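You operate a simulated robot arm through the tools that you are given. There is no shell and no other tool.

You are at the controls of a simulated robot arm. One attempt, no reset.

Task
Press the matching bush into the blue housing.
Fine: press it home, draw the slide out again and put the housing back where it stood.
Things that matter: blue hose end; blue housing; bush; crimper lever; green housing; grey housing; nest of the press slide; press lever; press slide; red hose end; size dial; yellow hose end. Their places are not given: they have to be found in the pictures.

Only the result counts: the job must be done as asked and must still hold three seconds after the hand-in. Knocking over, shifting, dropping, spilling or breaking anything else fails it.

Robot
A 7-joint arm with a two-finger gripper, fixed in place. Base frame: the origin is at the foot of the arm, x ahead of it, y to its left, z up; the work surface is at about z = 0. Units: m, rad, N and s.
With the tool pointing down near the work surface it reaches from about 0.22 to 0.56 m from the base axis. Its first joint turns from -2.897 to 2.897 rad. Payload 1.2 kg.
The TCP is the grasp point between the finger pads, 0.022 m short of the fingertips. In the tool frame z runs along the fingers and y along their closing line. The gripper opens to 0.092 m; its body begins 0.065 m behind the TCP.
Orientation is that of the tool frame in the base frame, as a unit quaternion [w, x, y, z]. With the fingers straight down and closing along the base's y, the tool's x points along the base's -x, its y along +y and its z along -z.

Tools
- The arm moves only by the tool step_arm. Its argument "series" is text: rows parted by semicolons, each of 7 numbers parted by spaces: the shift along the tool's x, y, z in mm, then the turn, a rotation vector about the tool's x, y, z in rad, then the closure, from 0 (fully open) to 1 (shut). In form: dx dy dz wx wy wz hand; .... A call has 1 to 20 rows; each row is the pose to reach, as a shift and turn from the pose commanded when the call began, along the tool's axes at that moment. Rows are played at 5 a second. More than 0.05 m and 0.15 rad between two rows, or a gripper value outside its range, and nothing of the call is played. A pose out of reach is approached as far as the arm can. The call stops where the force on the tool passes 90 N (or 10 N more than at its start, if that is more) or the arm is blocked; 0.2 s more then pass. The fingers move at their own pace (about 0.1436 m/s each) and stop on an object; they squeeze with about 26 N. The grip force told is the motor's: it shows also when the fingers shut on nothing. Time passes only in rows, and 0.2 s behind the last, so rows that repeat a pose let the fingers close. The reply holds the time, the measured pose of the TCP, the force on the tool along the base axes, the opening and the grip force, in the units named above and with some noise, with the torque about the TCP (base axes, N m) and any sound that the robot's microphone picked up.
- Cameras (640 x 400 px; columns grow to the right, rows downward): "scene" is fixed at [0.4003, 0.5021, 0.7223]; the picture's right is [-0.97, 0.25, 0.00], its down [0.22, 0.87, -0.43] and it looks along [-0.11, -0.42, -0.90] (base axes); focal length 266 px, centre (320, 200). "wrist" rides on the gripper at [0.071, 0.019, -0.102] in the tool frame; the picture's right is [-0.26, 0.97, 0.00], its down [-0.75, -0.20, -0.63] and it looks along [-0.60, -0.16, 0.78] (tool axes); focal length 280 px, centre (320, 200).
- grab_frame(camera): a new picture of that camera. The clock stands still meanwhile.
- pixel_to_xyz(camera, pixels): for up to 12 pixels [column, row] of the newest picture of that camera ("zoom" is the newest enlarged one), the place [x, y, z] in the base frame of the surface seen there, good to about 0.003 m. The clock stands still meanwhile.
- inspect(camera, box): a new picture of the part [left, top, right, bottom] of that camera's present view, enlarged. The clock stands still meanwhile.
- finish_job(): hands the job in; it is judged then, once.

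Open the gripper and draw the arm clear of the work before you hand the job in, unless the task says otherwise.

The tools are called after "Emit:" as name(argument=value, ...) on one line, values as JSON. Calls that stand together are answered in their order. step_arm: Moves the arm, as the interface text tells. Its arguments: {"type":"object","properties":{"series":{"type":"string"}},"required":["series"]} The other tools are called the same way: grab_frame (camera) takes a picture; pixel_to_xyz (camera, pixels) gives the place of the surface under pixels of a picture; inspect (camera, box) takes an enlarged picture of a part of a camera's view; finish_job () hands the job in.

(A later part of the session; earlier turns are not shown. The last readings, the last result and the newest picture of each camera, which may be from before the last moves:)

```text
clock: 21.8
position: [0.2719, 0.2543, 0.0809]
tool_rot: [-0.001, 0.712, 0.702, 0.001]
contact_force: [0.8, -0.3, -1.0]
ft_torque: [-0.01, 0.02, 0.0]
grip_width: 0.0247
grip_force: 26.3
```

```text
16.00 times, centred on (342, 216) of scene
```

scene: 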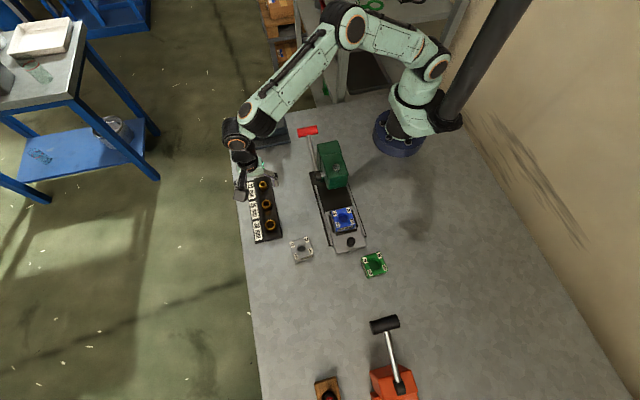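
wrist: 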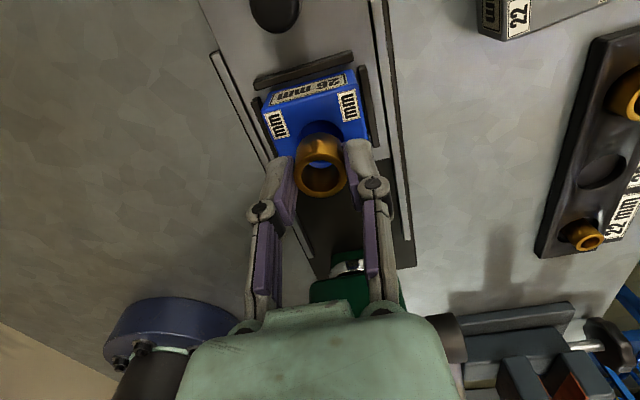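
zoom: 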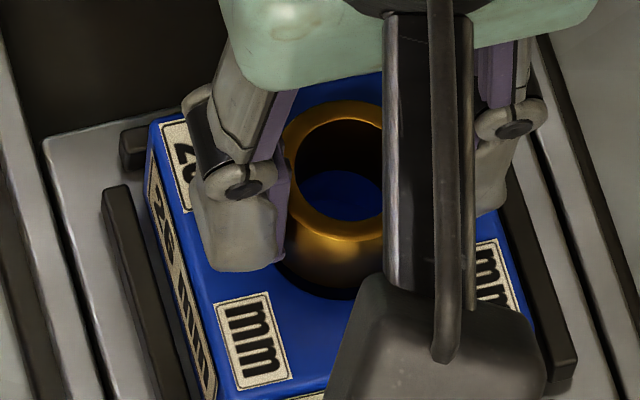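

Settled pose reads (0.2719, 0.2543, 0.081). I enlarge each side of the bush/bore gap to judge centring.

Emit:
inspect(camera="wrist", box=[330, 120, 362, 140])

Emit:
inspect(camera="wrist", box=[288, 125, 320, 145])

Emit:
inspect(camera="scene", box=[335, 214, 351, 224])

```text
16.00 times, centred on (346, 130) of wrist
```

zoom: 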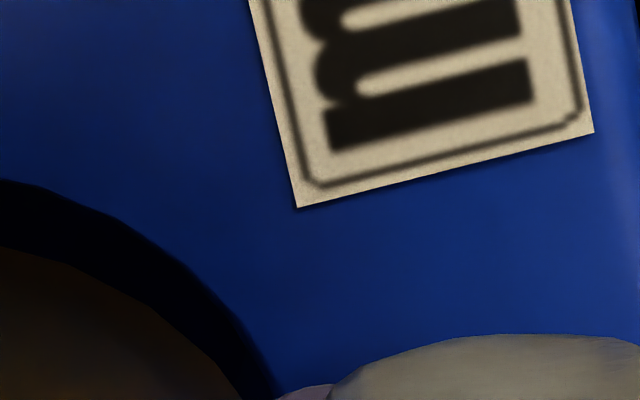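

```text
16.00 times, centred on (304, 135) of wrist
```

zoom: 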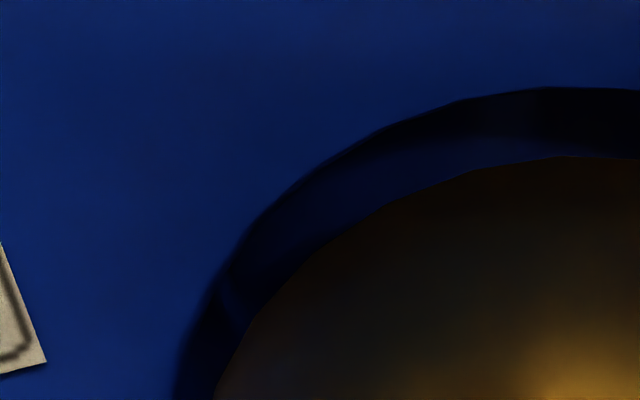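

```text
16.00 times, centred on (343, 219) of scene
```

zoom: 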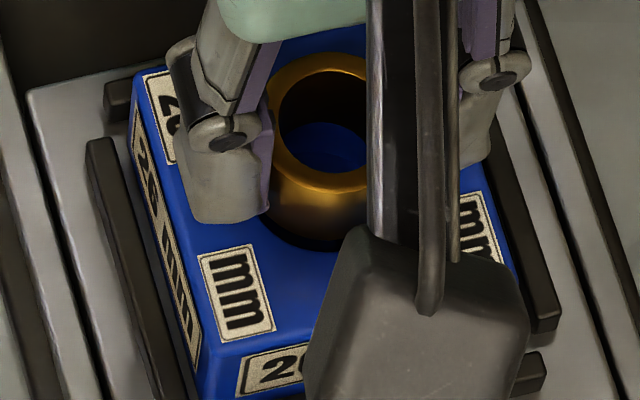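

Circle fits put the bush bottom and the bore mouth concentric within ~0.4 mm, and the bore mouth (~27.7 mm) has a lead-in. I nudge 0.2 mm and lower gently in 0.5 mm steps.

Emit:
step_arm(series="0.2 -0.2 0.5 0 0 0 0.85; 0.2 -0.2 1 0 0 0 0.85; 0.2 -0.2 1.5 0 0 0 0.85; 0.2 -0.2 2 0 0 0 0.85; 0.2 -0.2 2.5 0 0 0 0.85; 0.2 -0.2 2.5 0 0 0 0.85")

```text
clock: 23.2
position: [0.2717, 0.2537, 0.0796]
tool_rot: [0.0, 0.713, 0.701, 0.001]
contact_force: [0.0, 0.3, -0.5]
ft_torque: [-0.01, -0.02, 0.02]
grip_width: 0.0247
grip_force: 26.1
```

No contact yet (force ≈ 0). I continue down another 2 mm.

Emit:
step_arm(series="0 0 0.5 0 0 0 0.85; 0 0 1 0 0 0 0.85; 0 0 1.5 0 0 0 0.85; 0 0 2 0 0 0 0.85; 0 0 2 0 0 0 0.85")

Emit:
inspect(camera="wrist", box=[280, 115, 360, 165])

```text
clock: 24.4
position: [0.2715, 0.2554, 0.0773]
tool_rot: [-0.001, 0.713, 0.701, 0.0]
contact_force: [0.2, 0.1, -1.2]
ft_torque: [0.01, -0.03, 0.02]
grip_width: 0.0249
grip_force: 26.6
```

```text
8.00 times, centred on (320, 140) of wrist
```

zoom: 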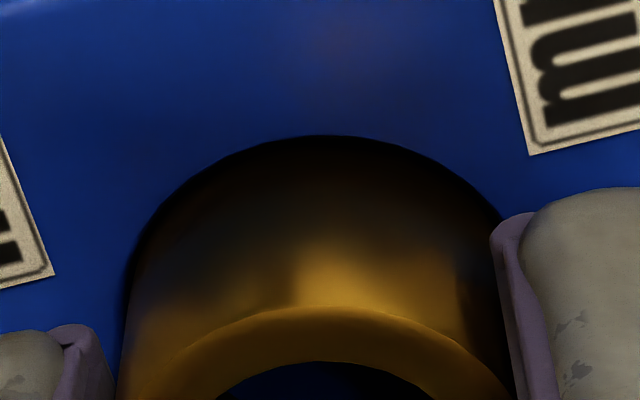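

The bush bottom now reaches the bore mouth with an even dark ring around it and no force. I keep lowering in 0.5 mm steps.

Emit:
step_arm(series="0 0 0.5 0 0 0 0.85; 0 0 1 0 0 0 0.85; 0 0 1.5 0 0 0 0.85; 0 0 2 0 0 0 0.85; 0 0 2 0 0 0 0.85")

Emit:
inspect(camera="wrist", box=[280, 115, 360, 165])

```text
clock: 25.6
position: [0.2715, 0.2551, 0.0748]
tool_rot: [0.0, 0.713, 0.701, 0.001]
contact_force: [-1.2, -0.6, -1.4]
ft_torque: [0.02, 0.01, -0.02]
grip_width: 0.0248
grip_force: 26.2
```

```text
8.00 times, centred on (320, 140) of wrist
```

zoom: 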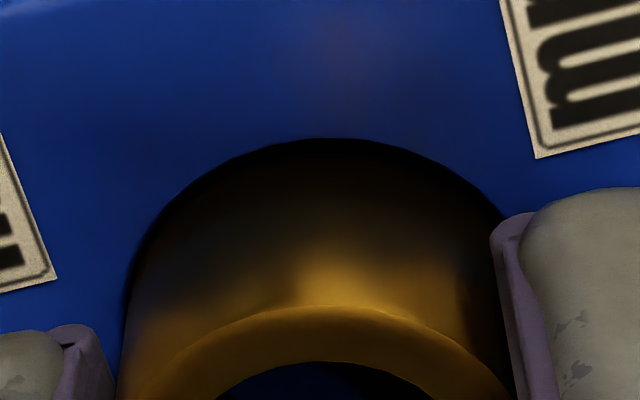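

Still almost no force while the bush bottom should be ~4 mm below the housing top, so it is entering the lead-in. I continue carefully.

Emit:
step_arm(series="0 0 0.5 0 0 0 0.85; 0 0 1 0 0 0 0.85; 0 0 1.5 0 0 0 0.85; 0 0 2 0 0 0 0.85; 0 0 2 0 0 0 0.85")

Emit:
inspect(camera="wrist", box=[250, 90, 390, 210])

Emit:
inspect(camera="scene", box=[328, 204, 360, 224])

```text
clock: 26.8
position: [0.2717, 0.2557, 0.0735]
tool_rot: [-0.002, 0.713, 0.701, 0.0]
contact_force: [-0.9, 0.8, -0.5]
ft_torque: [-0.01, -0.03, 0.0]
grip_width: 0.0245
grip_force: 25.7
```

```text
3.33 times, centred on (320, 150) of wrist
```

zoom: 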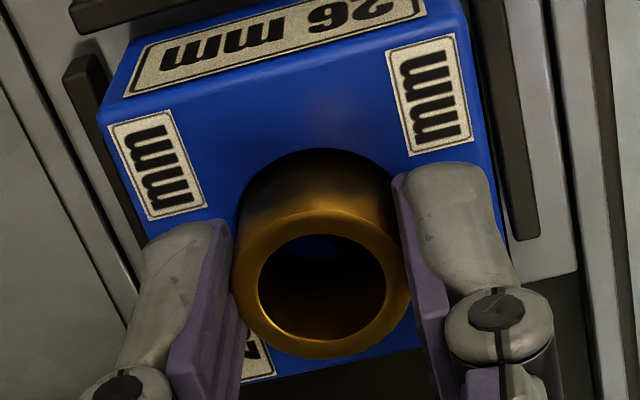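

```text
16.00 times, centred on (344, 214) of scene
```

zoom: 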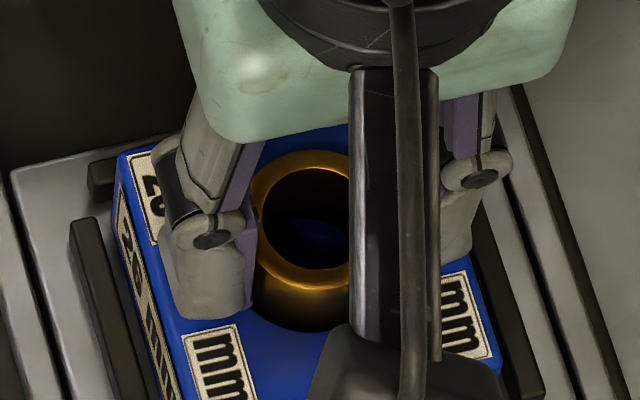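

The bush is partly within the bore with fingertips still ~4.5 mm over the housing top. I go down 2 mm more, watching for the stop.

Emit:
step_arm(series="0 0 0.5 0 0 0 0.85; 0 0 1 0 0 0 0.85; 0 0 1.5 0 0 0 0.85; 0 0 2 0 0 0 0.85; 0 0 2 0 0 0 0.85")

Emit:
inspect(camera="wrist", box=[250, 90, 390, 210])

```text
clock: 28.0
position: [0.2712, 0.2548, 0.0724]
tool_rot: [-0.001, 0.713, 0.702, 0.001]
contact_force: [-4.7, -0.1, 19.5]
ft_torque: [0.0, 0.16, -0.01]
grip_width: 0.0247
grip_force: 25.7
```

```text
3.33 times, centred on (320, 150) of wrist
```

zoom: 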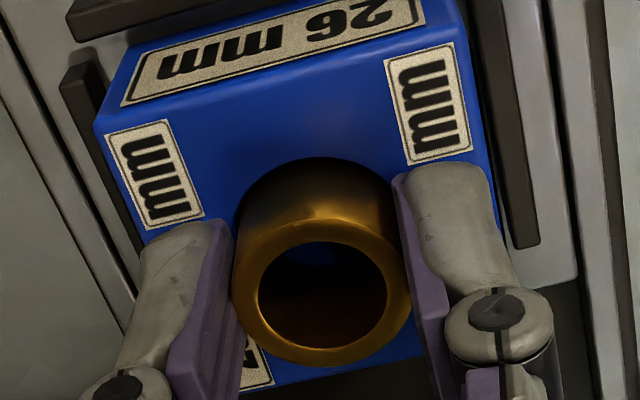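

A firm stop at 19.5 N: the bush has reached the tight part of the bore. I relax the push by 1.5 mm, open the fingers and rise.

Emit:
step_arm(series="0 0 -1.2 0 0 0 0.85; 0 0 -1.2 0 0 0 0.7; 0 0 -1.2 0 0 0 0.5; 0 0 -1.2 0 0 0 0.42; 0 0 -1.2 0 0 0 0.42; 0 0 -10 0 0 0 0.42; 0 0 -30 0 0 0 0.42; 0 0 -60 0 0 0 0.42; 0 0 -100 0 0 0 0.42; 0 0 -120 0 0 0 0.42; 0 0 -120 0 0 0 0.42")

Emit:
grab_frame(camera="wrist")

Emit:
inspect(camera="wrist", box=[270, 30, 370, 130])

Emit:
inspect(camera="scene", box=[318, 200, 366, 230])

```text
clock: 30.4
position: [0.2704, 0.2545, 0.1928]
tool_rot: [-0.001, 0.712, 0.702, -0.001]
contact_force: [-0.4, 0.0, 0.6]
ft_torque: [0.0, 0.02, -0.01]
grip_width: 0.0535
grip_force: 0.1
```

```text
taken
```

wrist: 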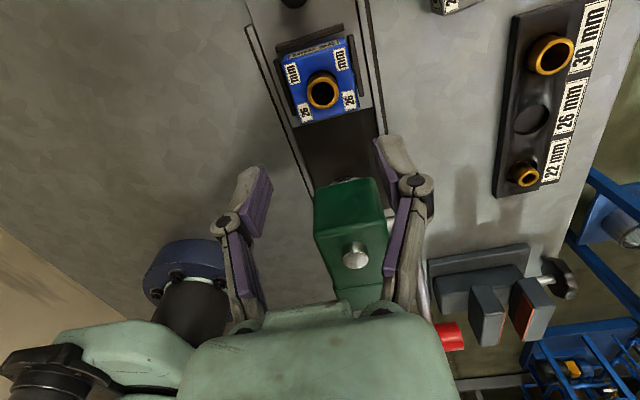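

```text
4.00 times, centred on (320, 80) of wrist
```

zoom: 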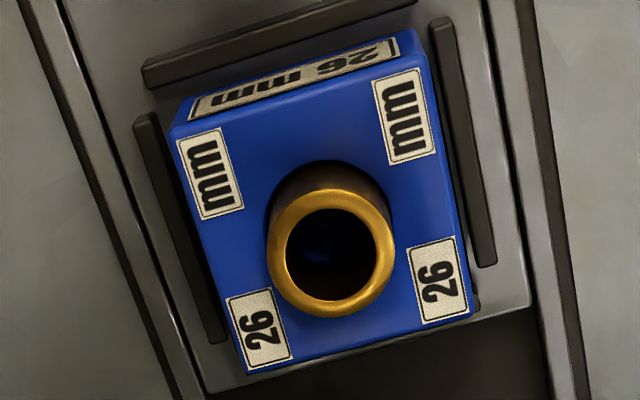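

```text
13.33 times, centred on (342, 215) of scene
```

zoom: 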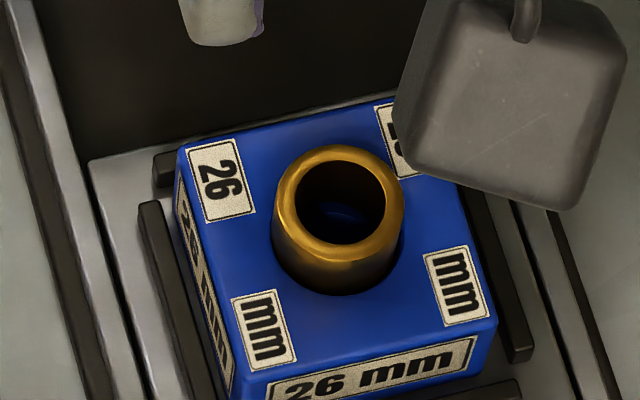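

The bush stands upright in the bore. I query its rim heights, then plan the slide push.

Emit:
pixel_to_xyz(camera="zoom", pixels=[[290, 210], [395, 210], [340, 150], [340, 252], [300, 170], [385, 245], [230, 160], [440, 300], [340, 330], [265, 160], [240, 140], [470, 230]])

Emit:
grab_frame(camera="scene")

```text
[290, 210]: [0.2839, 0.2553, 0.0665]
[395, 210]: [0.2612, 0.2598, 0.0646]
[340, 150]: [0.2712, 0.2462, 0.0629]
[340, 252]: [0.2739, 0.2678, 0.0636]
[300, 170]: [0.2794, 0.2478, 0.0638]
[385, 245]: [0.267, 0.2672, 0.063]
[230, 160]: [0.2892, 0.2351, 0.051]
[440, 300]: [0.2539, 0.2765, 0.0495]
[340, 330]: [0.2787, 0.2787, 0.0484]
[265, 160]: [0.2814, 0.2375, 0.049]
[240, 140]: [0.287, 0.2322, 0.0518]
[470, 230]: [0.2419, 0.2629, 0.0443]
```

```text
taken
```

scene: 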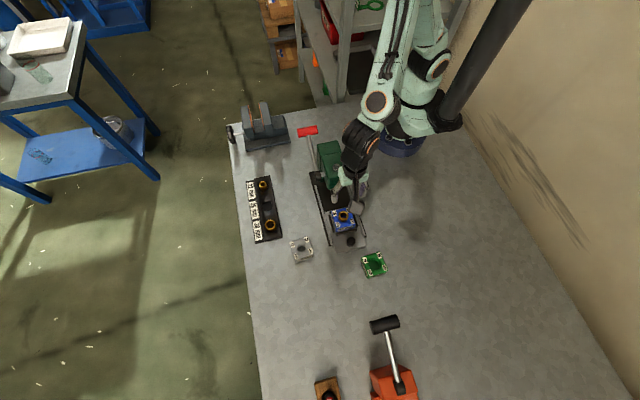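

The bush rim is level at z ≈ 0.064, centred (0.2725, 0.257). Next I move over the slide's knob near (0.271, 0.326, top z 0.05) and descend with the fingers open either side of it.

Emit:
step_arm(series="25 -0.5 0 0 0 0 0.42; 55 -1 0 0 0 0 0.42; 70.9 -1.5 20 0 0 0 0.42; 70.9 -1.5 60 0 0 0 0.42; 70.9 -1.5 90 0 0 0 0.42; 70.9 -1.5 90 0 0 0 0.42")

Emit:
grab_frame(camera="wrist")

Emit:
inspect(camera="scene", box=[310, 200, 390, 260])

```text
clock: 31.8
position: [0.2714, 0.3268, 0.103]
tool_rot: [-0.001, 0.713, 0.701, 0.0]
contact_force: [0.7, -0.8, -0.4]
ft_torque: [0.0, -0.03, 0.0]
grip_width: 0.0532
grip_force: 0.1
```

```text
taken
```

wrist: 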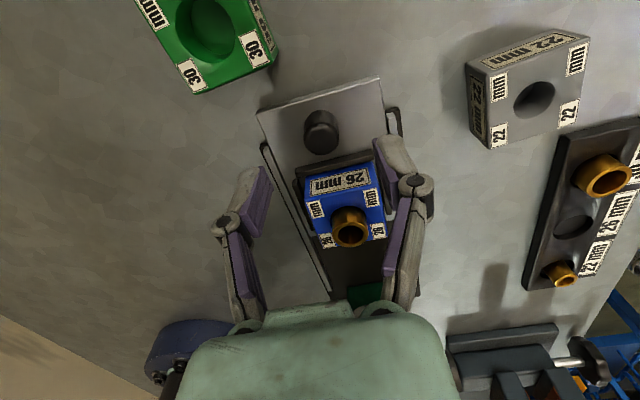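

```text
6.67 times, centred on (350, 230) of scene
```

zoom: 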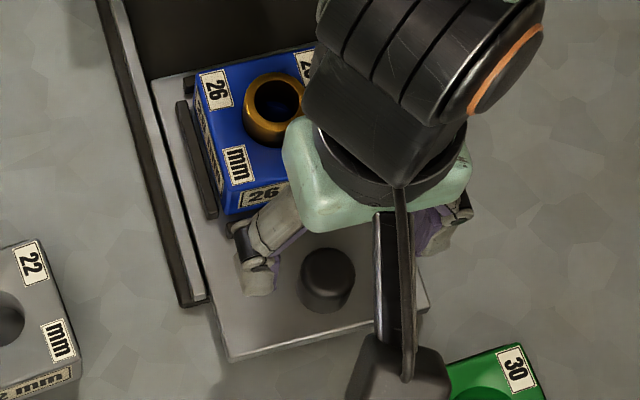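

The knob top sits at (322,136) in the wrist view, right on the tool axis projection (320,133). I descend to z ≈ 0.05 around the knob and close on it.

Emit:
step_arm(series="0 0 20 0 0 0 0.42; 0 0 38 0 0 0 0.42; 0 0 50 0 0 0 0.42; 0 0 50 0 0 0 0.42; 0 0 50 0 0 0 0.6; 0 0 50 0 0 0 0.8; 0 0 50 0 0 0 0.9; 0 0 50 0 0 0 0.9")

Emit:
grab_frame(camera="wrist")

Emit:
inspect(camera="scene", box=[310, 200, 390, 260])

```text
clock: 33.6
position: [0.2696, 0.3256, 0.0508]
tool_rot: [-0.001, 0.712, 0.702, 0.0]
contact_force: [-5.3, 0.2, 2.4]
ft_torque: [-0.06, 0.1, 0.01]
grip_width: 0.0215
grip_force: 28.3
```

```text
taken
```

wrist: 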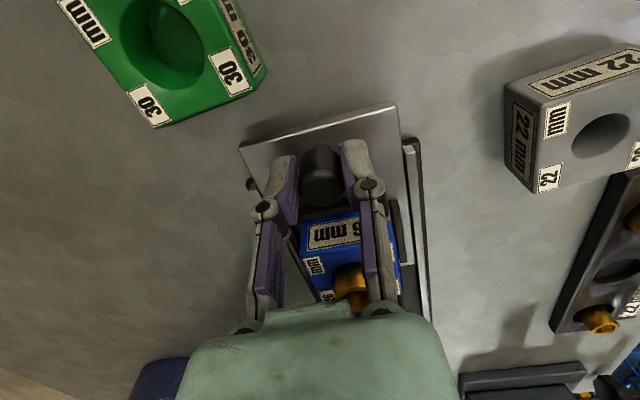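

```text
6.67 times, centred on (350, 230) of scene
```

zoom: 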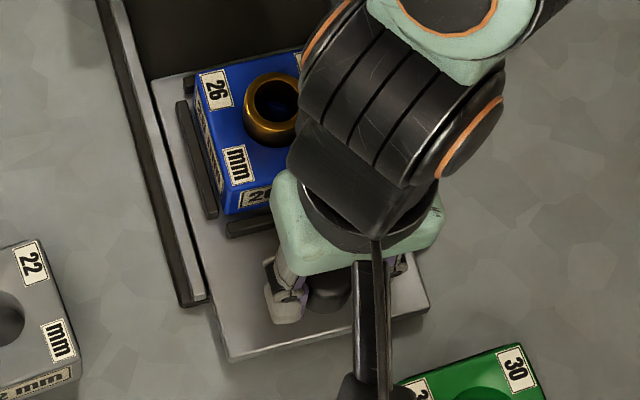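

Knob held at 21.5 mm with a slight side load of -5 N in x; I relax that by 1.5 mm and push the slide smoothly inward by 45 mm first.

Emit:
step_arm(series="0 -1.5 0 0 0 0 0.9; -2 -1.5 0 0 0 0 0.9; -6 -1.4 0 0 0 0 0.9; -11 -1.3 0 0 0 0 0.9; -17 -1.2 0 0 0 0 0.9; -23 -1.1 0 0 0 0 0.9; -29 -1.1 0 0 0 0 0.9; -35 -1 0 0 0 0 0.9; -40 -0.9 0 0 0 0 0.9; -43 -0.85 0 0 0 0 0.9; -45 -0.8 0 0 0 0 0.9; -45 -0.8 0 0 0 0 0.9")

Emit:
grab_frame(camera="wrist")

Emit:
inspect(camera="scene", box=[280, 130, 400, 250])

```text
clock: 36.2
position: [0.2696, 0.2812, 0.0504]
tool_rot: [-0.001, 0.712, 0.702, 0.001]
contact_force: [6.1, 0.8, 11.0]
ft_torque: [0.1, -0.15, 0.07]
grip_width: 0.0216
grip_force: 28.2
```

```text
taken
```

wrist: 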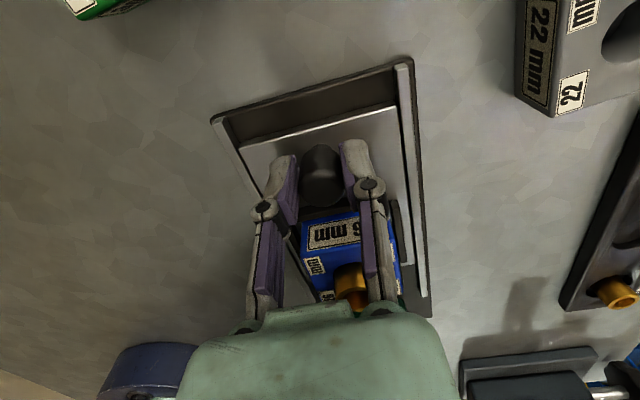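

```text
3.33 times, centred on (340, 190) of scene
```

zoom: 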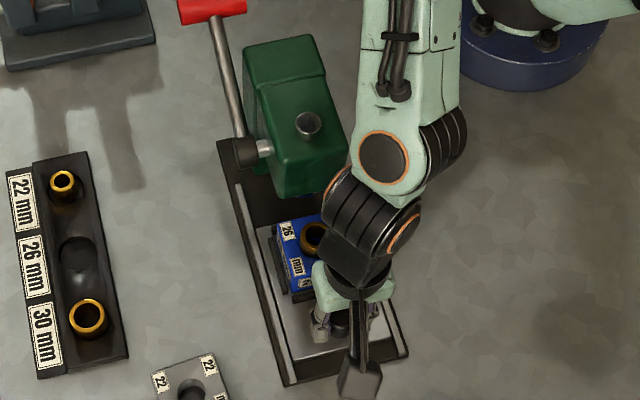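

The slide came along 45 mm with the bush still standing. Before going further I check heights of the palm and wrist parts relative to the press head (top z ≈ 0.15–0.16).

Emit:
pixel_to_xyz(camera="zoom", pixels=[[325, 275], [380, 285], [345, 262], [335, 245], [340, 200], [365, 185], [355, 240], [325, 180], [390, 160], [300, 180], [315, 235], [308, 125]])

Emit:
inspect(camera="scene", box=[316, 180, 376, 230])

```text
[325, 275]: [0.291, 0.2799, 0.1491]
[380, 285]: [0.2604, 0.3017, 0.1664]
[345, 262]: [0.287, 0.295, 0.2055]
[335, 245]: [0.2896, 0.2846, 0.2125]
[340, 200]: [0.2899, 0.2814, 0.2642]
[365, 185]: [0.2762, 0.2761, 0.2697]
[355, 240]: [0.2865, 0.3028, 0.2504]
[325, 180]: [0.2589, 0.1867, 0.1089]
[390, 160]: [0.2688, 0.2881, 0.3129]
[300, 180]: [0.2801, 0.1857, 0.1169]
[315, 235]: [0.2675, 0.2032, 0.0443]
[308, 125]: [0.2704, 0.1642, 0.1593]
```

```text
8.00 times, centred on (346, 205) of scene
```

zoom: 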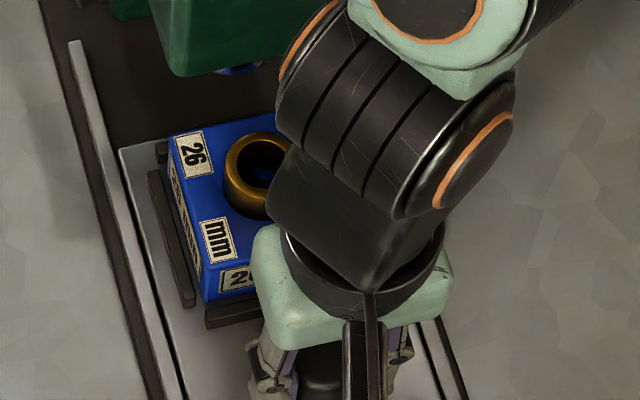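

Palm occupies z 0.115–0.17 and only ±22 mm in y, so it stays clear of the head (front at y ≈ 0.187). I relieve the small side load and push on inward, slowing near the expected stop (~51 mm more).

Emit:
step_arm(series="0 0.7 -0.5 0 0 0 0.9; -2 0.7 -0.5 0 0 0 0.9; -6 0.8 -0.5 0 0 0 0.9; -11 0.85 -0.5 0 0 0 0.9; -17 0.95 -0.5 0 0 0 0.9; -23 1.05 -0.5 0 0 0 0.9; -29 1.15 -0.5 0 0 0 0.9; -34 1.2 -0.5 0 0 0 0.9; -38 1.3 -0.5 0 0 0 0.9; -41 1.3 -0.5 0 0 0 0.9; -44 1.35 -0.5 0 0 0 0.9; -46 1.4 -0.5 0 0 0 0.9; -46 1.4 -0.5 0 0 0 0.9")

Emit:
inspect(camera="scene", box=[300, 130, 390, 230])

Emit:
grab_frame(camera="wrist")

```text
clock: 39.0
position: [0.2708, 0.2347, 0.0503]
tool_rot: [-0.001, 0.712, 0.702, 0.001]
contact_force: [-0.1, 1.1, 4.7]
ft_torque: [0.48, -0.06, 0.02]
grip_width: 0.0218
grip_force: 28.0
```

```text
4.00 times, centred on (345, 180) of scene
```

zoom: 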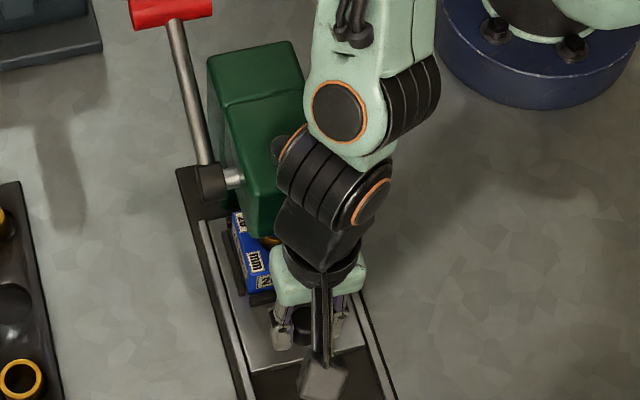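

```text
taken
```

wrist: 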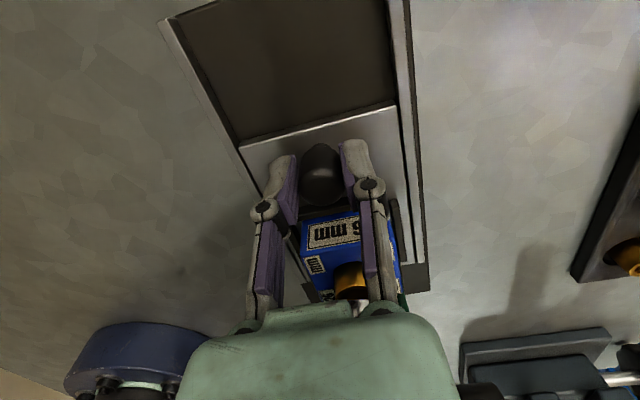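

The bush is now about 5 mm short of the ram axis (TCP y = 0.2347) with hardly any push force. I creep further in 1 mm rows looking for the end stop.

Emit:
step_arm(series="-1 0 0 0 0 0 0.9; -2 0 0 0 0 0 0.9; -3 0 0 0 0 0 0.9; -4 0 0 0 0 0 0.9; -4 0 0 0 0 0 0.9")

```text
clock: 40.2
position: [0.271, 0.2301, 0.0518]
tool_rot: [0.0, 0.714, 0.7, 0.001]
contact_force: [8.6, 6.7, -1.0]
ft_torque: [-0.39, -0.2, 0.03]
grip_width: 0.0218
grip_force: 27.9
```

Resistance starts (6.7 N in y). I push 3 mm further to make sure it is against the stop.

Emit:
step_arm(series="-1 -0.5 0 0 0 0 0.9; -2 -0.5 0 0 0 0 0.9; -3 -0.5 0 0 0 0 0.9; -3 -0.5 0 0 0 0 0.9")

Emit:
inspect(camera="scene", box=[300, 130, 390, 230])

```text
clock: 41.2
position: [0.2698, 0.2289, 0.0519]
tool_rot: [-0.001, 0.713, 0.701, 0.004]
contact_force: [14.0, 22.0, 0.8]
ft_torque: [0.49, -0.24, 0.09]
grip_width: 0.0222
grip_force: 28.1
```

```text
4.00 times, centred on (345, 180) of scene
```

zoom: 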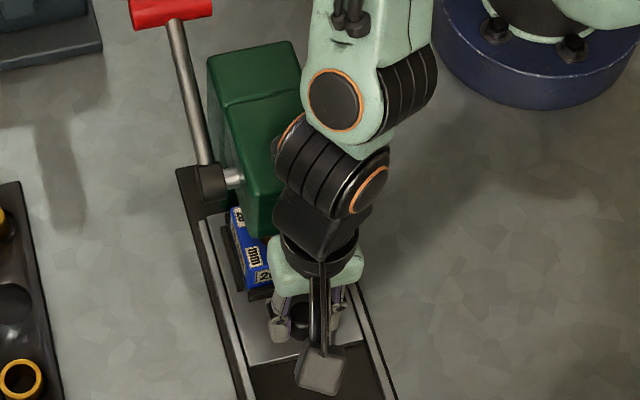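

Push force jumps to 22 N with almost no further motion: the slide is at its stop (bush y ≈ 0.160, under the ram). I relax, release the knob, rise and withdraw toward +y.

Emit:
step_arm(series="-0.5 1 0 0 0 0 0.9; -0.5 1 0 0 0 0 0.8; -0.5 1 0 0 0 0 0.6; -0.5 1 0 0 0 0 0.45; -0.5 1 0 0 0 0 0.45; -0.5 1 -12 0 0 0 0.45; 0 1 -35 0 0 0 0.45; 20 1 -70 0 0 0 0.45; 45 1 -110 0 0 0 0.45; 70 1 -150 0 0 0 0.45; 80 1 -180 0 0 0 0.45; 80 1 -180 0 0 0 0.45")

Emit:
grab_frame(camera="wrist")

Emit:
grab_frame(camera="scene")

Emit:
inspect(camera="scene", box=[290, 120, 390, 230])

```text
clock: 43.8
position: [0.2734, 0.3042, 0.232]
tool_rot: [-0.001, 0.712, 0.702, 0.0]
contact_force: [0.1, 0.9, 0.4]
ft_torque: [0.0, 0.0, 0.01]
grip_width: 0.0503
grip_force: 0.0
```

```text
taken
```

wrist: 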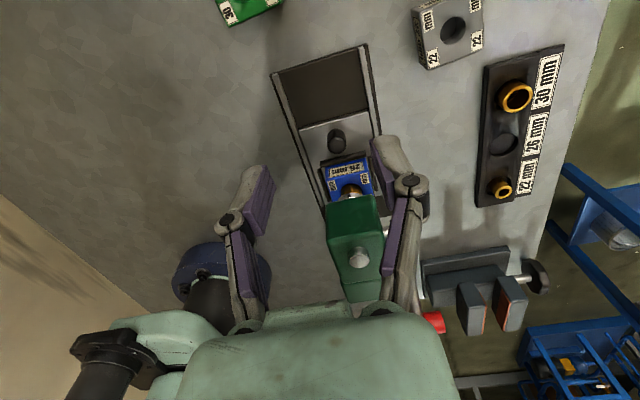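

```text
taken
```

scene: 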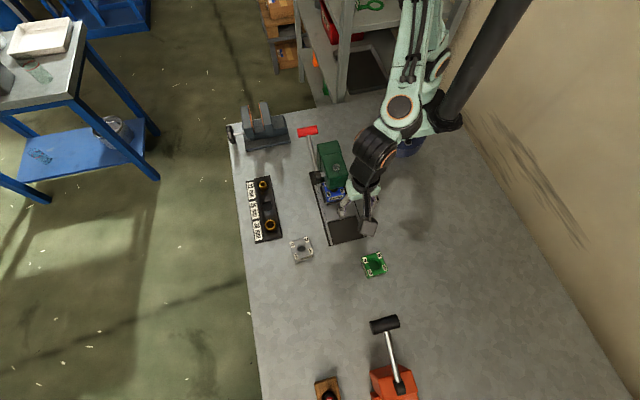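

```text
3.64 times, centred on (340, 175) of scene
```

zoom: 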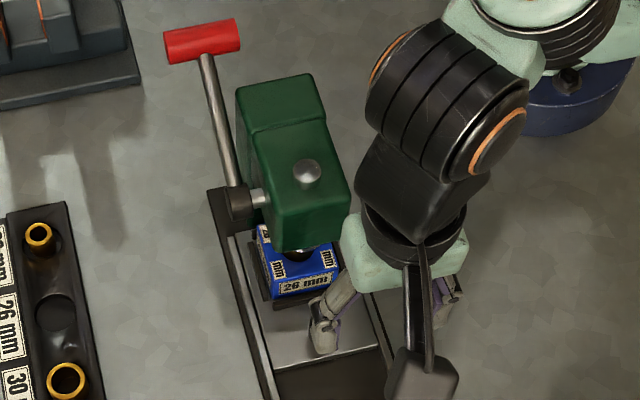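

The housing with bush sits under the ram. Now I fly over to the lever's red handle (axis near y = 0.044, z = 0.167, x from 0.290 to 0.343), turning the fingers back to close along y, staying at z ≈ 0.26.

Emit:
step_arm(series="-10 2 -12 0 0 -0.13 0.45; -25 5 -24 0 0 -0.262 0.45; -45 10 -29 0 0 -0.394 0.45; -70 17 -29 0 0 -0.526 0.45; -95 24 -29 0 0 -0.658 0.45; -120 31 -29 0 0 -0.79 0.45; -145 38 -29 0 0 -0.922 0.45; -170 45 -29 0 0 -1.054 0.45; -195 52 -29 0 0 -1.186 0.45; -220 58 -29 0 0 -1.318 0.45; -245 63 -29 0 0 -1.45 0.45; -263 67 -29 0 0 -1.586 0.45; -263 67 -29 0 0 -1.586 0.45; -263 67 -29 0 0 -1.586 0.45")

Emit:
grab_frame(camera="wrist")

Emit:
grab_frame(camera="scene")

```text
clock: 46.8
position: [0.3339, 0.0432, 0.2589]
tool_rot: [0.001, 0.0, 1.0, 0.001]
contact_force: [-0.7, -0.2, -0.2]
ft_torque: [-0.01, 0.0, -0.02]
grip_width: 0.0504
grip_force: 0.1
```

```text
taken
```

wrist: 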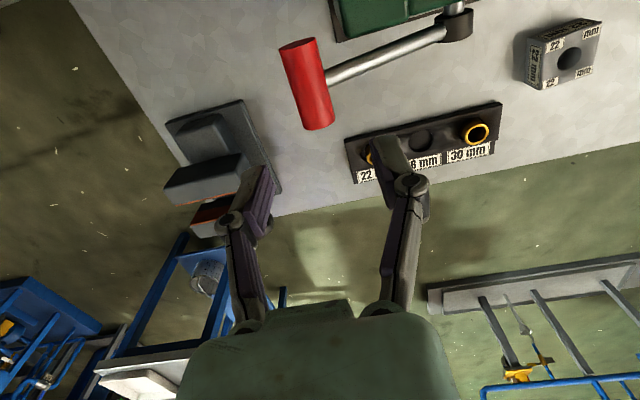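

```text
taken
```

scene: 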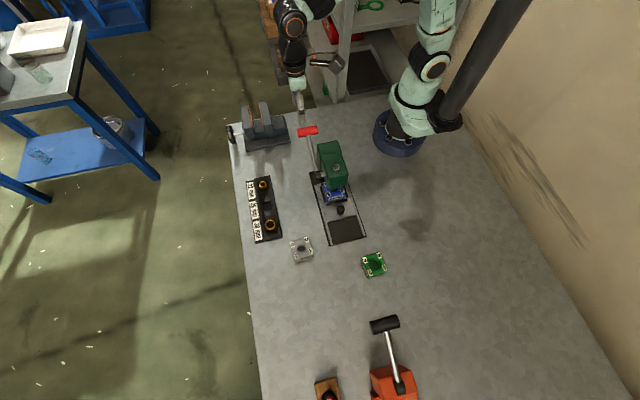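

The handle spans (297,45)–(318,125) in the wrist view; the tool axis at handle height projects to (320,109). I zoom for the exact offset.

Emit:
inspect(camera="wrist", box=[260, 25, 380, 140])

```text
3.48 times, centred on (320, 82) of wrist
```

zoom: 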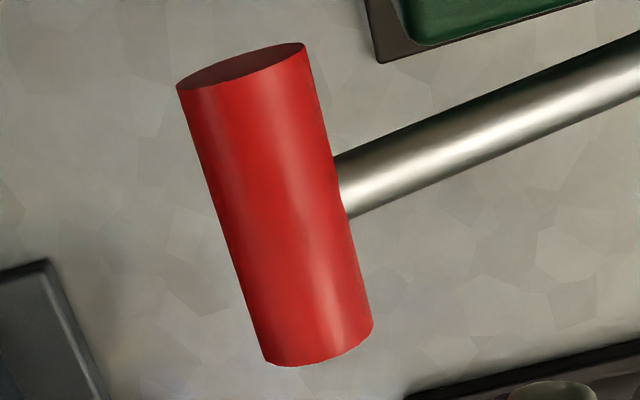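

The bar axis is about 3.3 mm toward -y of the tool axis, shaft at x ≈ 0.3155, bar end at 0.345. I shift 3.5 mm and descend around the outer part of the bar to z ≈ 0.166.

Emit:
step_arm(series="-0.5 -3.5 15 0 0 0 0.45; -0.5 -3.5 40 0 0 0 0.45; -0.5 -3.5 65 0 0 0 0.45; -0.5 -3.5 85 0 0 0 0.45; -0.5 -3.5 94 0 0 0 0.45; -0.5 -3.5 94 0 0 0 0.45; -0.5 -3.5 94 0 0 0 0.45")

Emit:
grab_frame(camera="wrist")

Emit:
inspect(camera="scene", box=[270, 100, 370, 200])

```text
clock: 48.4
position: [0.3348, 0.0397, 0.1665]
tool_rot: [0.001, 0.001, 1.0, 0.001]
contact_force: [0.6, -0.3, -0.2]
ft_torque: [0.03, 0.0, 0.04]
grip_width: 0.0505
grip_force: 0.0
```

```text
taken
```

wrist: 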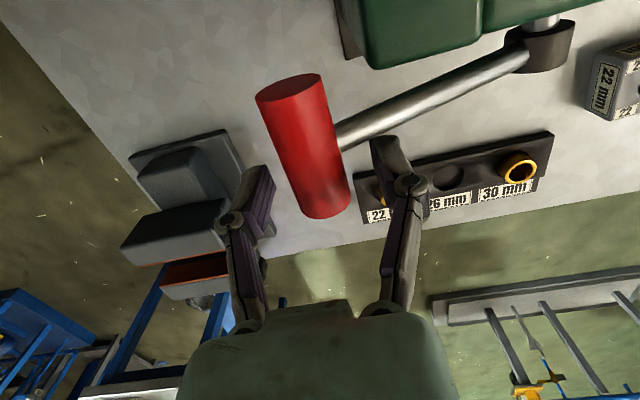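

```text
4.00 times, centred on (320, 150) of scene
```

zoom: 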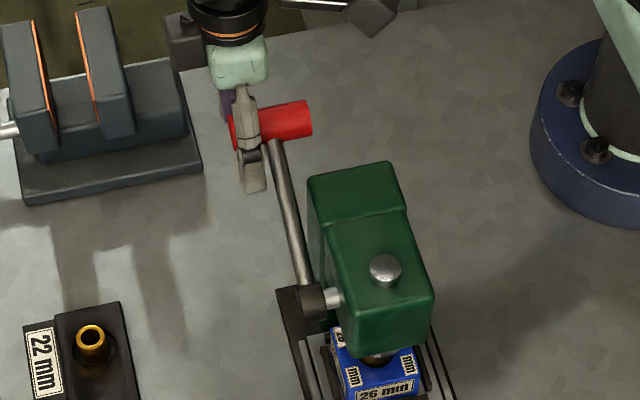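

The bar is centred between the fingers. I close on it, then test an 8 mm move along the downward arc to see if the lever yields that way.

Emit:
step_arm(series="0 0 0 0 0 0 0.6; 0 0 0 0 0 0 0.8; 0 0 0 0 0 0 0.9; 0 0 0 0 0 0 0.9")

Emit:
step_arm(series="0 -0.9 2 0 0 0 0.9; 0 -1.8 4 0 0 0 0.9; 0 -2.7 6 0 0 0 0.9; 0 -3.6 8 0 0 0 0.9; 0 -3.6 8 0 0 0 0.9")

Emit:
inspect(camera="scene", box=[270, 100, 370, 200])

```text
clock: 49.4
position: [0.3354, 0.0405, 0.1669]
tool_rot: [0.0, 0.0, 1.0, 0.001]
contact_force: [0.5, 6.7, -1.8]
ft_torque: [0.0, -0.02, -0.02]
grip_width: 0.0227
grip_force: 28.7
```

```text
clock: 50.6
position: [0.3345, 0.0372, 0.1591]
tool_rot: [-0.001, 0.0, 1.0, 0.0]
contact_force: [-4.6, 10.2, 0.8]
ft_torque: [0.43, -0.06, 0.0]
grip_width: 0.0231
grip_force: 28.1
```

```text
4.00 times, centred on (320, 150) of scene
```

zoom: 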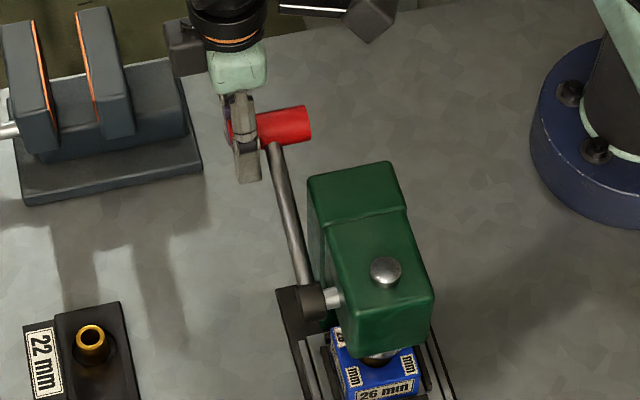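

The lever follows the downward arc with little resistance (fy ≈ 10 N only from a slightly off arc). I continue along a corrected arc to roughly θ = 0.1 rad.

Emit:
step_arm(series="0 0.5 2.5 0 0 0 0.9; 0 0 5.2 0 0 0 0.9; 0 -0.8 8.1 0 0 0 0.9; 0 -1.6 11.1 0 0 0 0.9; 0 -2.3 14 0 0 0 0.9; 0 -3 17 0 0 0 0.9; 0 -3.5 20 0 0 0 0.9; 0 -4 22.9 0 0 0 0.9; 0 -4.4 26 0 0 0 0.9; 0 -4.8 28.9 0 0 0 0.9; 0 -4.8 28.9 0 0 0 0.9")

Emit:
inspect(camera="scene", box=[270, 100, 370, 200])

```text
clock: 53.0
position: [0.3354, 0.0308, 0.1295]
tool_rot: [0.0, 0.002, 1.0, 0.001]
contact_force: [-2.7, -12.2, 4.3]
ft_torque: [0.25, -0.03, 0.09]
grip_width: 0.0249
grip_force: 27.9
```

```text
4.00 times, centred on (320, 150) of scene
```

zoom: 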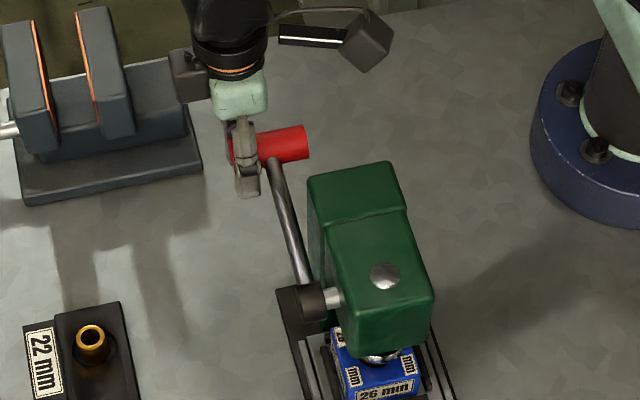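

The ram has come down visibly (silver at (380,357) in the zoom). I go on downward slowly with the arc corrected by -1.5 mm in y.

Emit:
step_arm(series="0 -1.6 2 0 0 0 0.9; 0 -1.8 4 0 0 0 0.9; 0 -1.9 6 0 0 0 0.9; 0 -2 8 0 0 0 0.9; 0 -2.1 10 0 0 0 0.9; 0 -2.1 12 0 0 0 0.9; 0 -2.1 12 0 0 0 0.9")

Emit:
inspect(camera="scene", box=[290, 140, 370, 200])

```text
clock: 54.6
position: [0.3348, 0.0301, 0.1172]
tool_rot: [-0.001, -0.001, 1.0, 0.001]
contact_force: [3.2, 7.6, 3.6]
ft_torque: [0.31, -0.05, 0.0]
grip_width: 0.0258
grip_force: 28.1
```

```text
6.67 times, centred on (330, 170) of scene
```

zoom: 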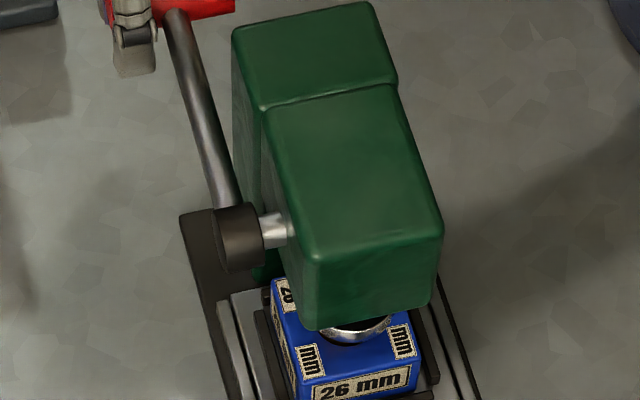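

The ram's top has sunk into the head and its lower end sits on the bush; force is still low. I keep pulling down along the arc.

Emit:
step_arm(series="0 0.5 2 0 0 0 0.9; 0 0.6 4 0 0 0 0.9; 0 0.7 6.1 0 0 0 0.9; 0 0.8 8 0 0 0 0.9; 0 1 10 0 0 0 0.9; 0 1.1 12.2 0 0 0 0.9; 0 1.1 12.2 0 0 0 0.9")

Emit:
inspect(camera="scene", box=[290, 140, 370, 200])

```text
clock: 56.2
position: [0.3343, 0.032, 0.1063]
tool_rot: [0.0, 0.0, 1.0, 0.001]
contact_force: [1.6, 13.8, 5.6]
ft_torque: [0.26, 0.07, -0.08]
grip_width: 0.0265
grip_force: 27.8
```

```text
6.67 times, centred on (330, 170) of scene
```

zoom: 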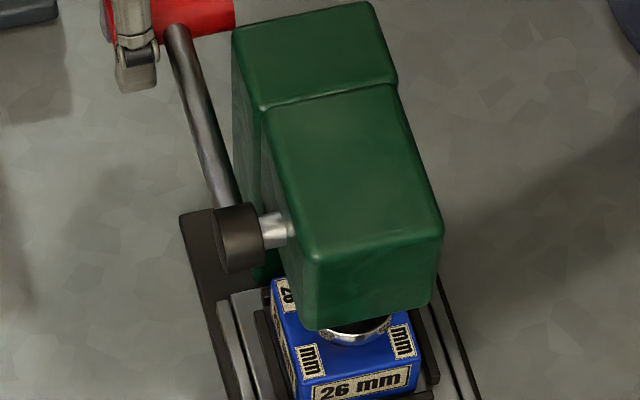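

Ram still descending with low force, while the grip width creeps up to 26.5 mm. I check the handle in the fingers with the wrist camera.

Emit:
grab_frame(camera="wrist")

Emit:
inspect(camera="scene", box=[285, 120, 335, 160])

```text
taken
```

wrist: 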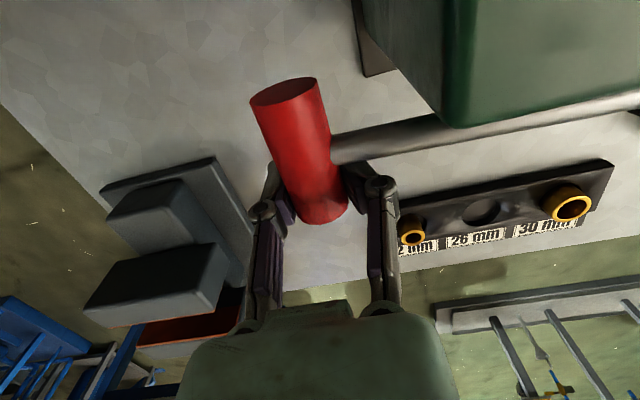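

```text
10.00 times, centred on (310, 140) of scene
```

zoom: 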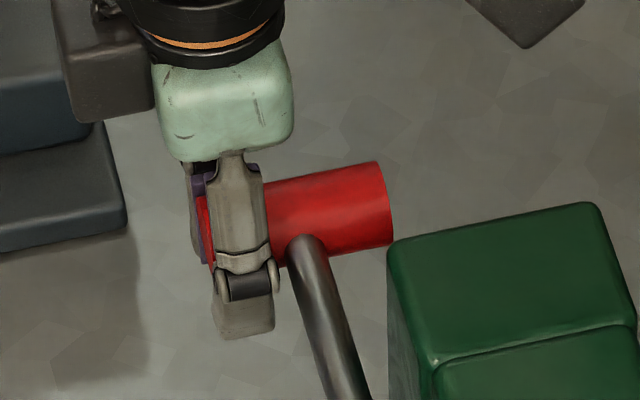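

The bar is well held, clear of the shaft. I continue the pull, shifting +1.5 mm in y to follow the arc.

Emit:
step_arm(series="0 1.6 1.5 0 0 0 0.9; 0 2 4 0 0 0 0.9; 0 2.4 6 0 0 0 0.9; 0 2.9 8 0 0 0 0.9; 0 3.2 10 0 0 0 0.9; 0 3.5 12 0 0 0 0.9; 0 3.5 12 0 0 0 0.9")

Emit:
inspect(camera="scene", box=[290, 140, 370, 200])

```text
clock: 57.8
position: [0.3357, 0.0319, 0.0926]
tool_rot: [0.0, 0.003, 1.0, -0.001]
contact_force: [2.2, -24.8, -0.9]
ft_torque: [0.37, 0.03, 0.15]
grip_width: 0.0261
grip_force: 27.9
```

```text
6.67 times, centred on (330, 170) of scene
```

zoom: 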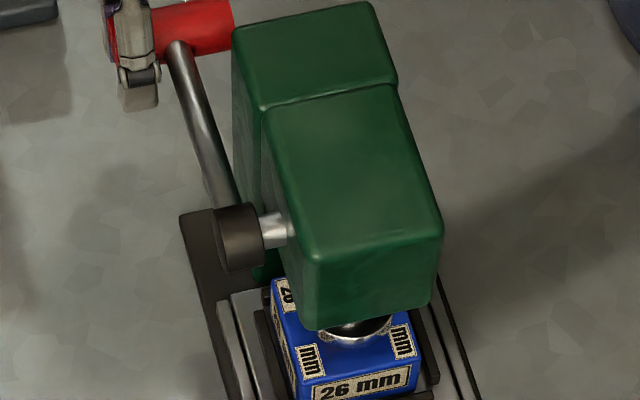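

fy swung to -25 N, so the arc there runs ~2.5 mm more toward -y; I will correct that. First a closer look at the ram and bush.

Emit:
inspect(camera="scene", box=[320, 175, 352, 200])

```text
16.00 times, centred on (336, 188) of scene
```

zoom: 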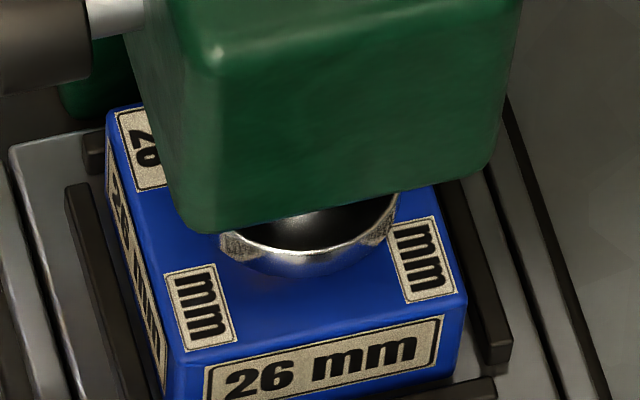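

The ram's disc is now nearly down on the housing top and no gold shows beneath it. I continue the pull along the corrected arc until a hard stop is felt.

Emit:
step_arm(series="0 -2.3 1 0 0 0 0.9; 0 -1.9 3 0 0 0 0.9; 0 -1.3 6 0 0 0 0.9; 0 -0.8 8 0 0 0 0.9; 0 -0.3 10 0 0 0 0.9; 0 0.3 12 0 0 0 0.9; 0 0.3 12 0 0 0 0.9")

Emit:
inspect(camera="scene", box=[320, 175, 352, 200])

```text
clock: 59.4
position: [0.3351, 0.0345, 0.0818]
tool_rot: [0.0, 0.001, 1.0, 0.0]
contact_force: [5.3, -18.7, -0.9]
ft_torque: [0.4, 0.07, 0.14]
grip_width: 0.0266
grip_force: 27.2
```

```text
16.00 times, centred on (336, 188) of scene
```

zoom: 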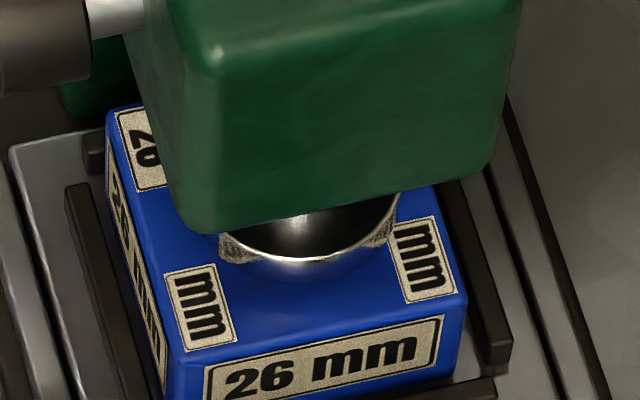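

Still descending freely. I carry on down another 12 mm along the arc, 1 mm further toward -y.

Emit:
step_arm(series="0 -0.8 1 0 0 0 0.9; 0 0 3 0 0 0 0.9; 0 0.9 6 0 0 0 0.9; 0 1.6 8 0 0 0 0.9; 0 2.4 10 0 0 0 0.9; 0 3.2 12 0 0 0 0.9; 0 3.2 12 0 0 0 0.9")

Emit:
inspect(camera="scene", box=[320, 175, 352, 200])

```text
clock: 61.0
position: [0.334, 0.0377, 0.0695]
tool_rot: [0.0, 0.002, 1.0, 0.0]
contact_force: [3.5, -14.0, 4.7]
ft_torque: [0.21, 0.04, 0.14]
grip_width: 0.0301
grip_force: 27.7
```

```text
16.00 times, centred on (336, 188) of scene
```

zoom: 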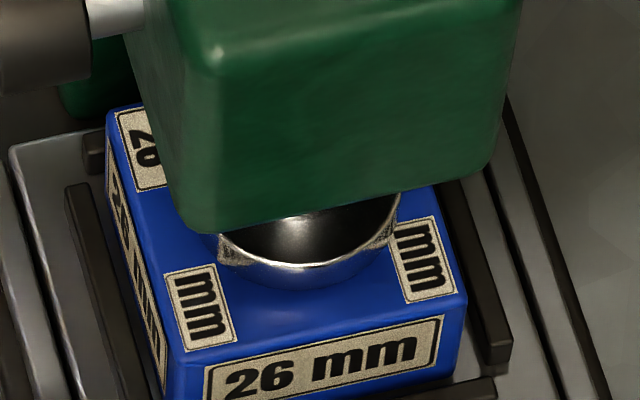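

The grip width has grown to 30 mm, so I check how the bar sits in the fingers before continuing.

Emit:
grab_frame(camera="wrist")

Emit:
inspect(camera="wrist", box=[230, 70, 410, 250])

Emit:
inspect(camera="scene", box=[285, 120, 335, 160])

```text
taken
```

wrist: 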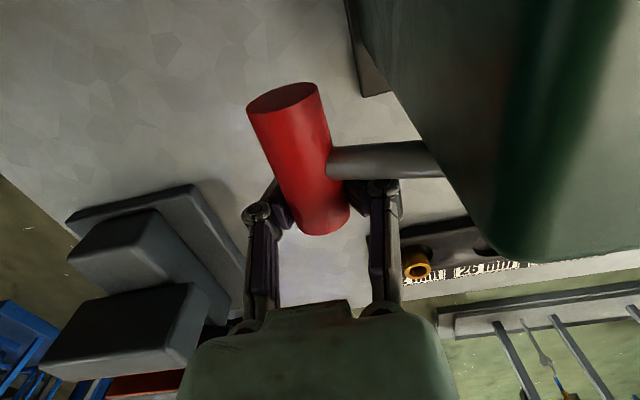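

```text
2.22 times, centred on (320, 160) of wrist
```

zoom: 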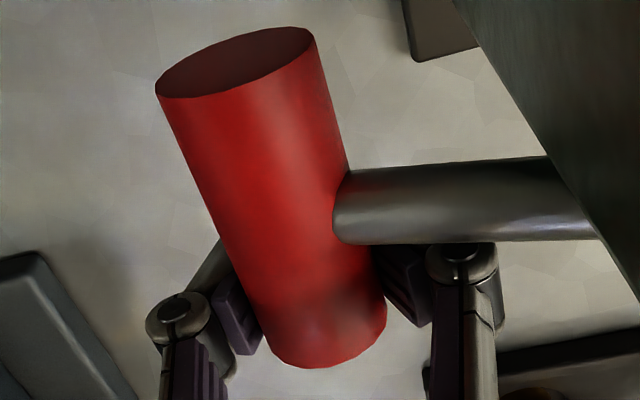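

```text
10.00 times, centred on (310, 140) of scene
```

zoom: 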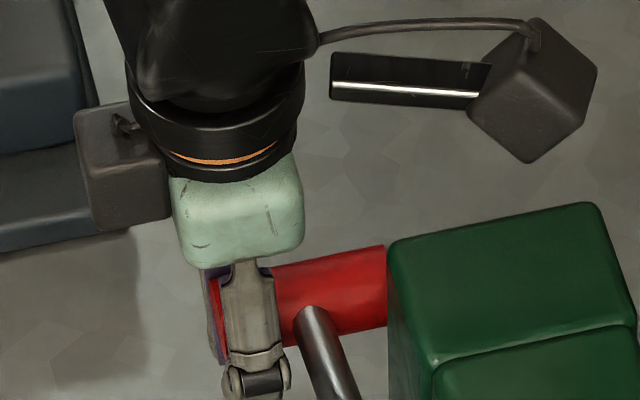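

The bar is still between the pads, but the shaft now runs close to the +y finger and the camera bracket nears the press head. I check the bracket's position relative to the head.

Emit:
pixel_to_xyz(camera="zoom", pixels=[[535, 90], [530, 150], [590, 80], [490, 90], [400, 80], [490, 215], [400, 240], [570, 205], [325, 290], [250, 310], [235, 220], [340, 350]])

```text
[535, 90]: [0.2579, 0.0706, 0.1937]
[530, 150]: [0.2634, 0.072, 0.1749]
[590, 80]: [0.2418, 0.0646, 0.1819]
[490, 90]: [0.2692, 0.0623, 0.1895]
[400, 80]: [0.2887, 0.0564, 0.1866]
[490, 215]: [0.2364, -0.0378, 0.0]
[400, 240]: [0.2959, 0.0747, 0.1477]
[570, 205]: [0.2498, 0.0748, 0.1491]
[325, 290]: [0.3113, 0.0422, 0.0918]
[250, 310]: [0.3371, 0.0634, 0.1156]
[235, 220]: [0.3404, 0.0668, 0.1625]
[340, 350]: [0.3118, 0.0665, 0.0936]
```

The lever is at about -0.35 rad and the bar has slipped a few mm in the fingers, so the ram may be near its stop. I zoom hard onto the ram disc to see whether it rests on the housing.

Emit:
inspect(camera="scene", box=[327, 184, 343, 196])

Emit:
inspect(camera="scene", box=[280, 120, 360, 200])

```text
16.00 times, centred on (335, 190) of scene
```

zoom: 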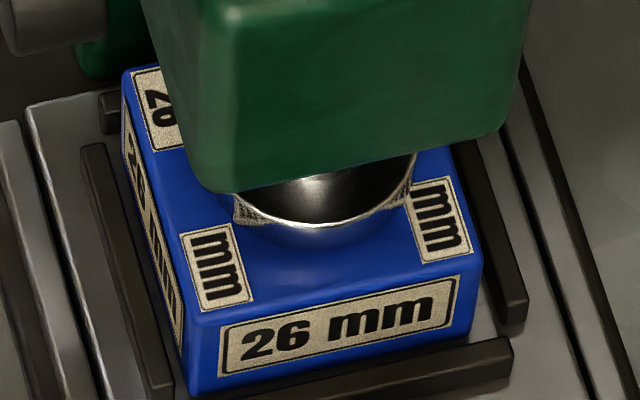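

```text
5.00 times, centred on (320, 160) of scene
```

zoom: 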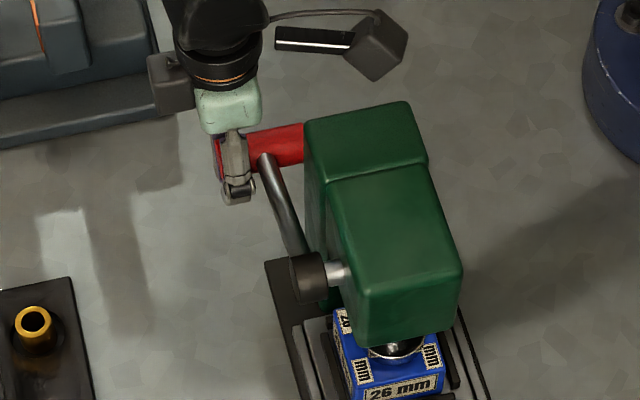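

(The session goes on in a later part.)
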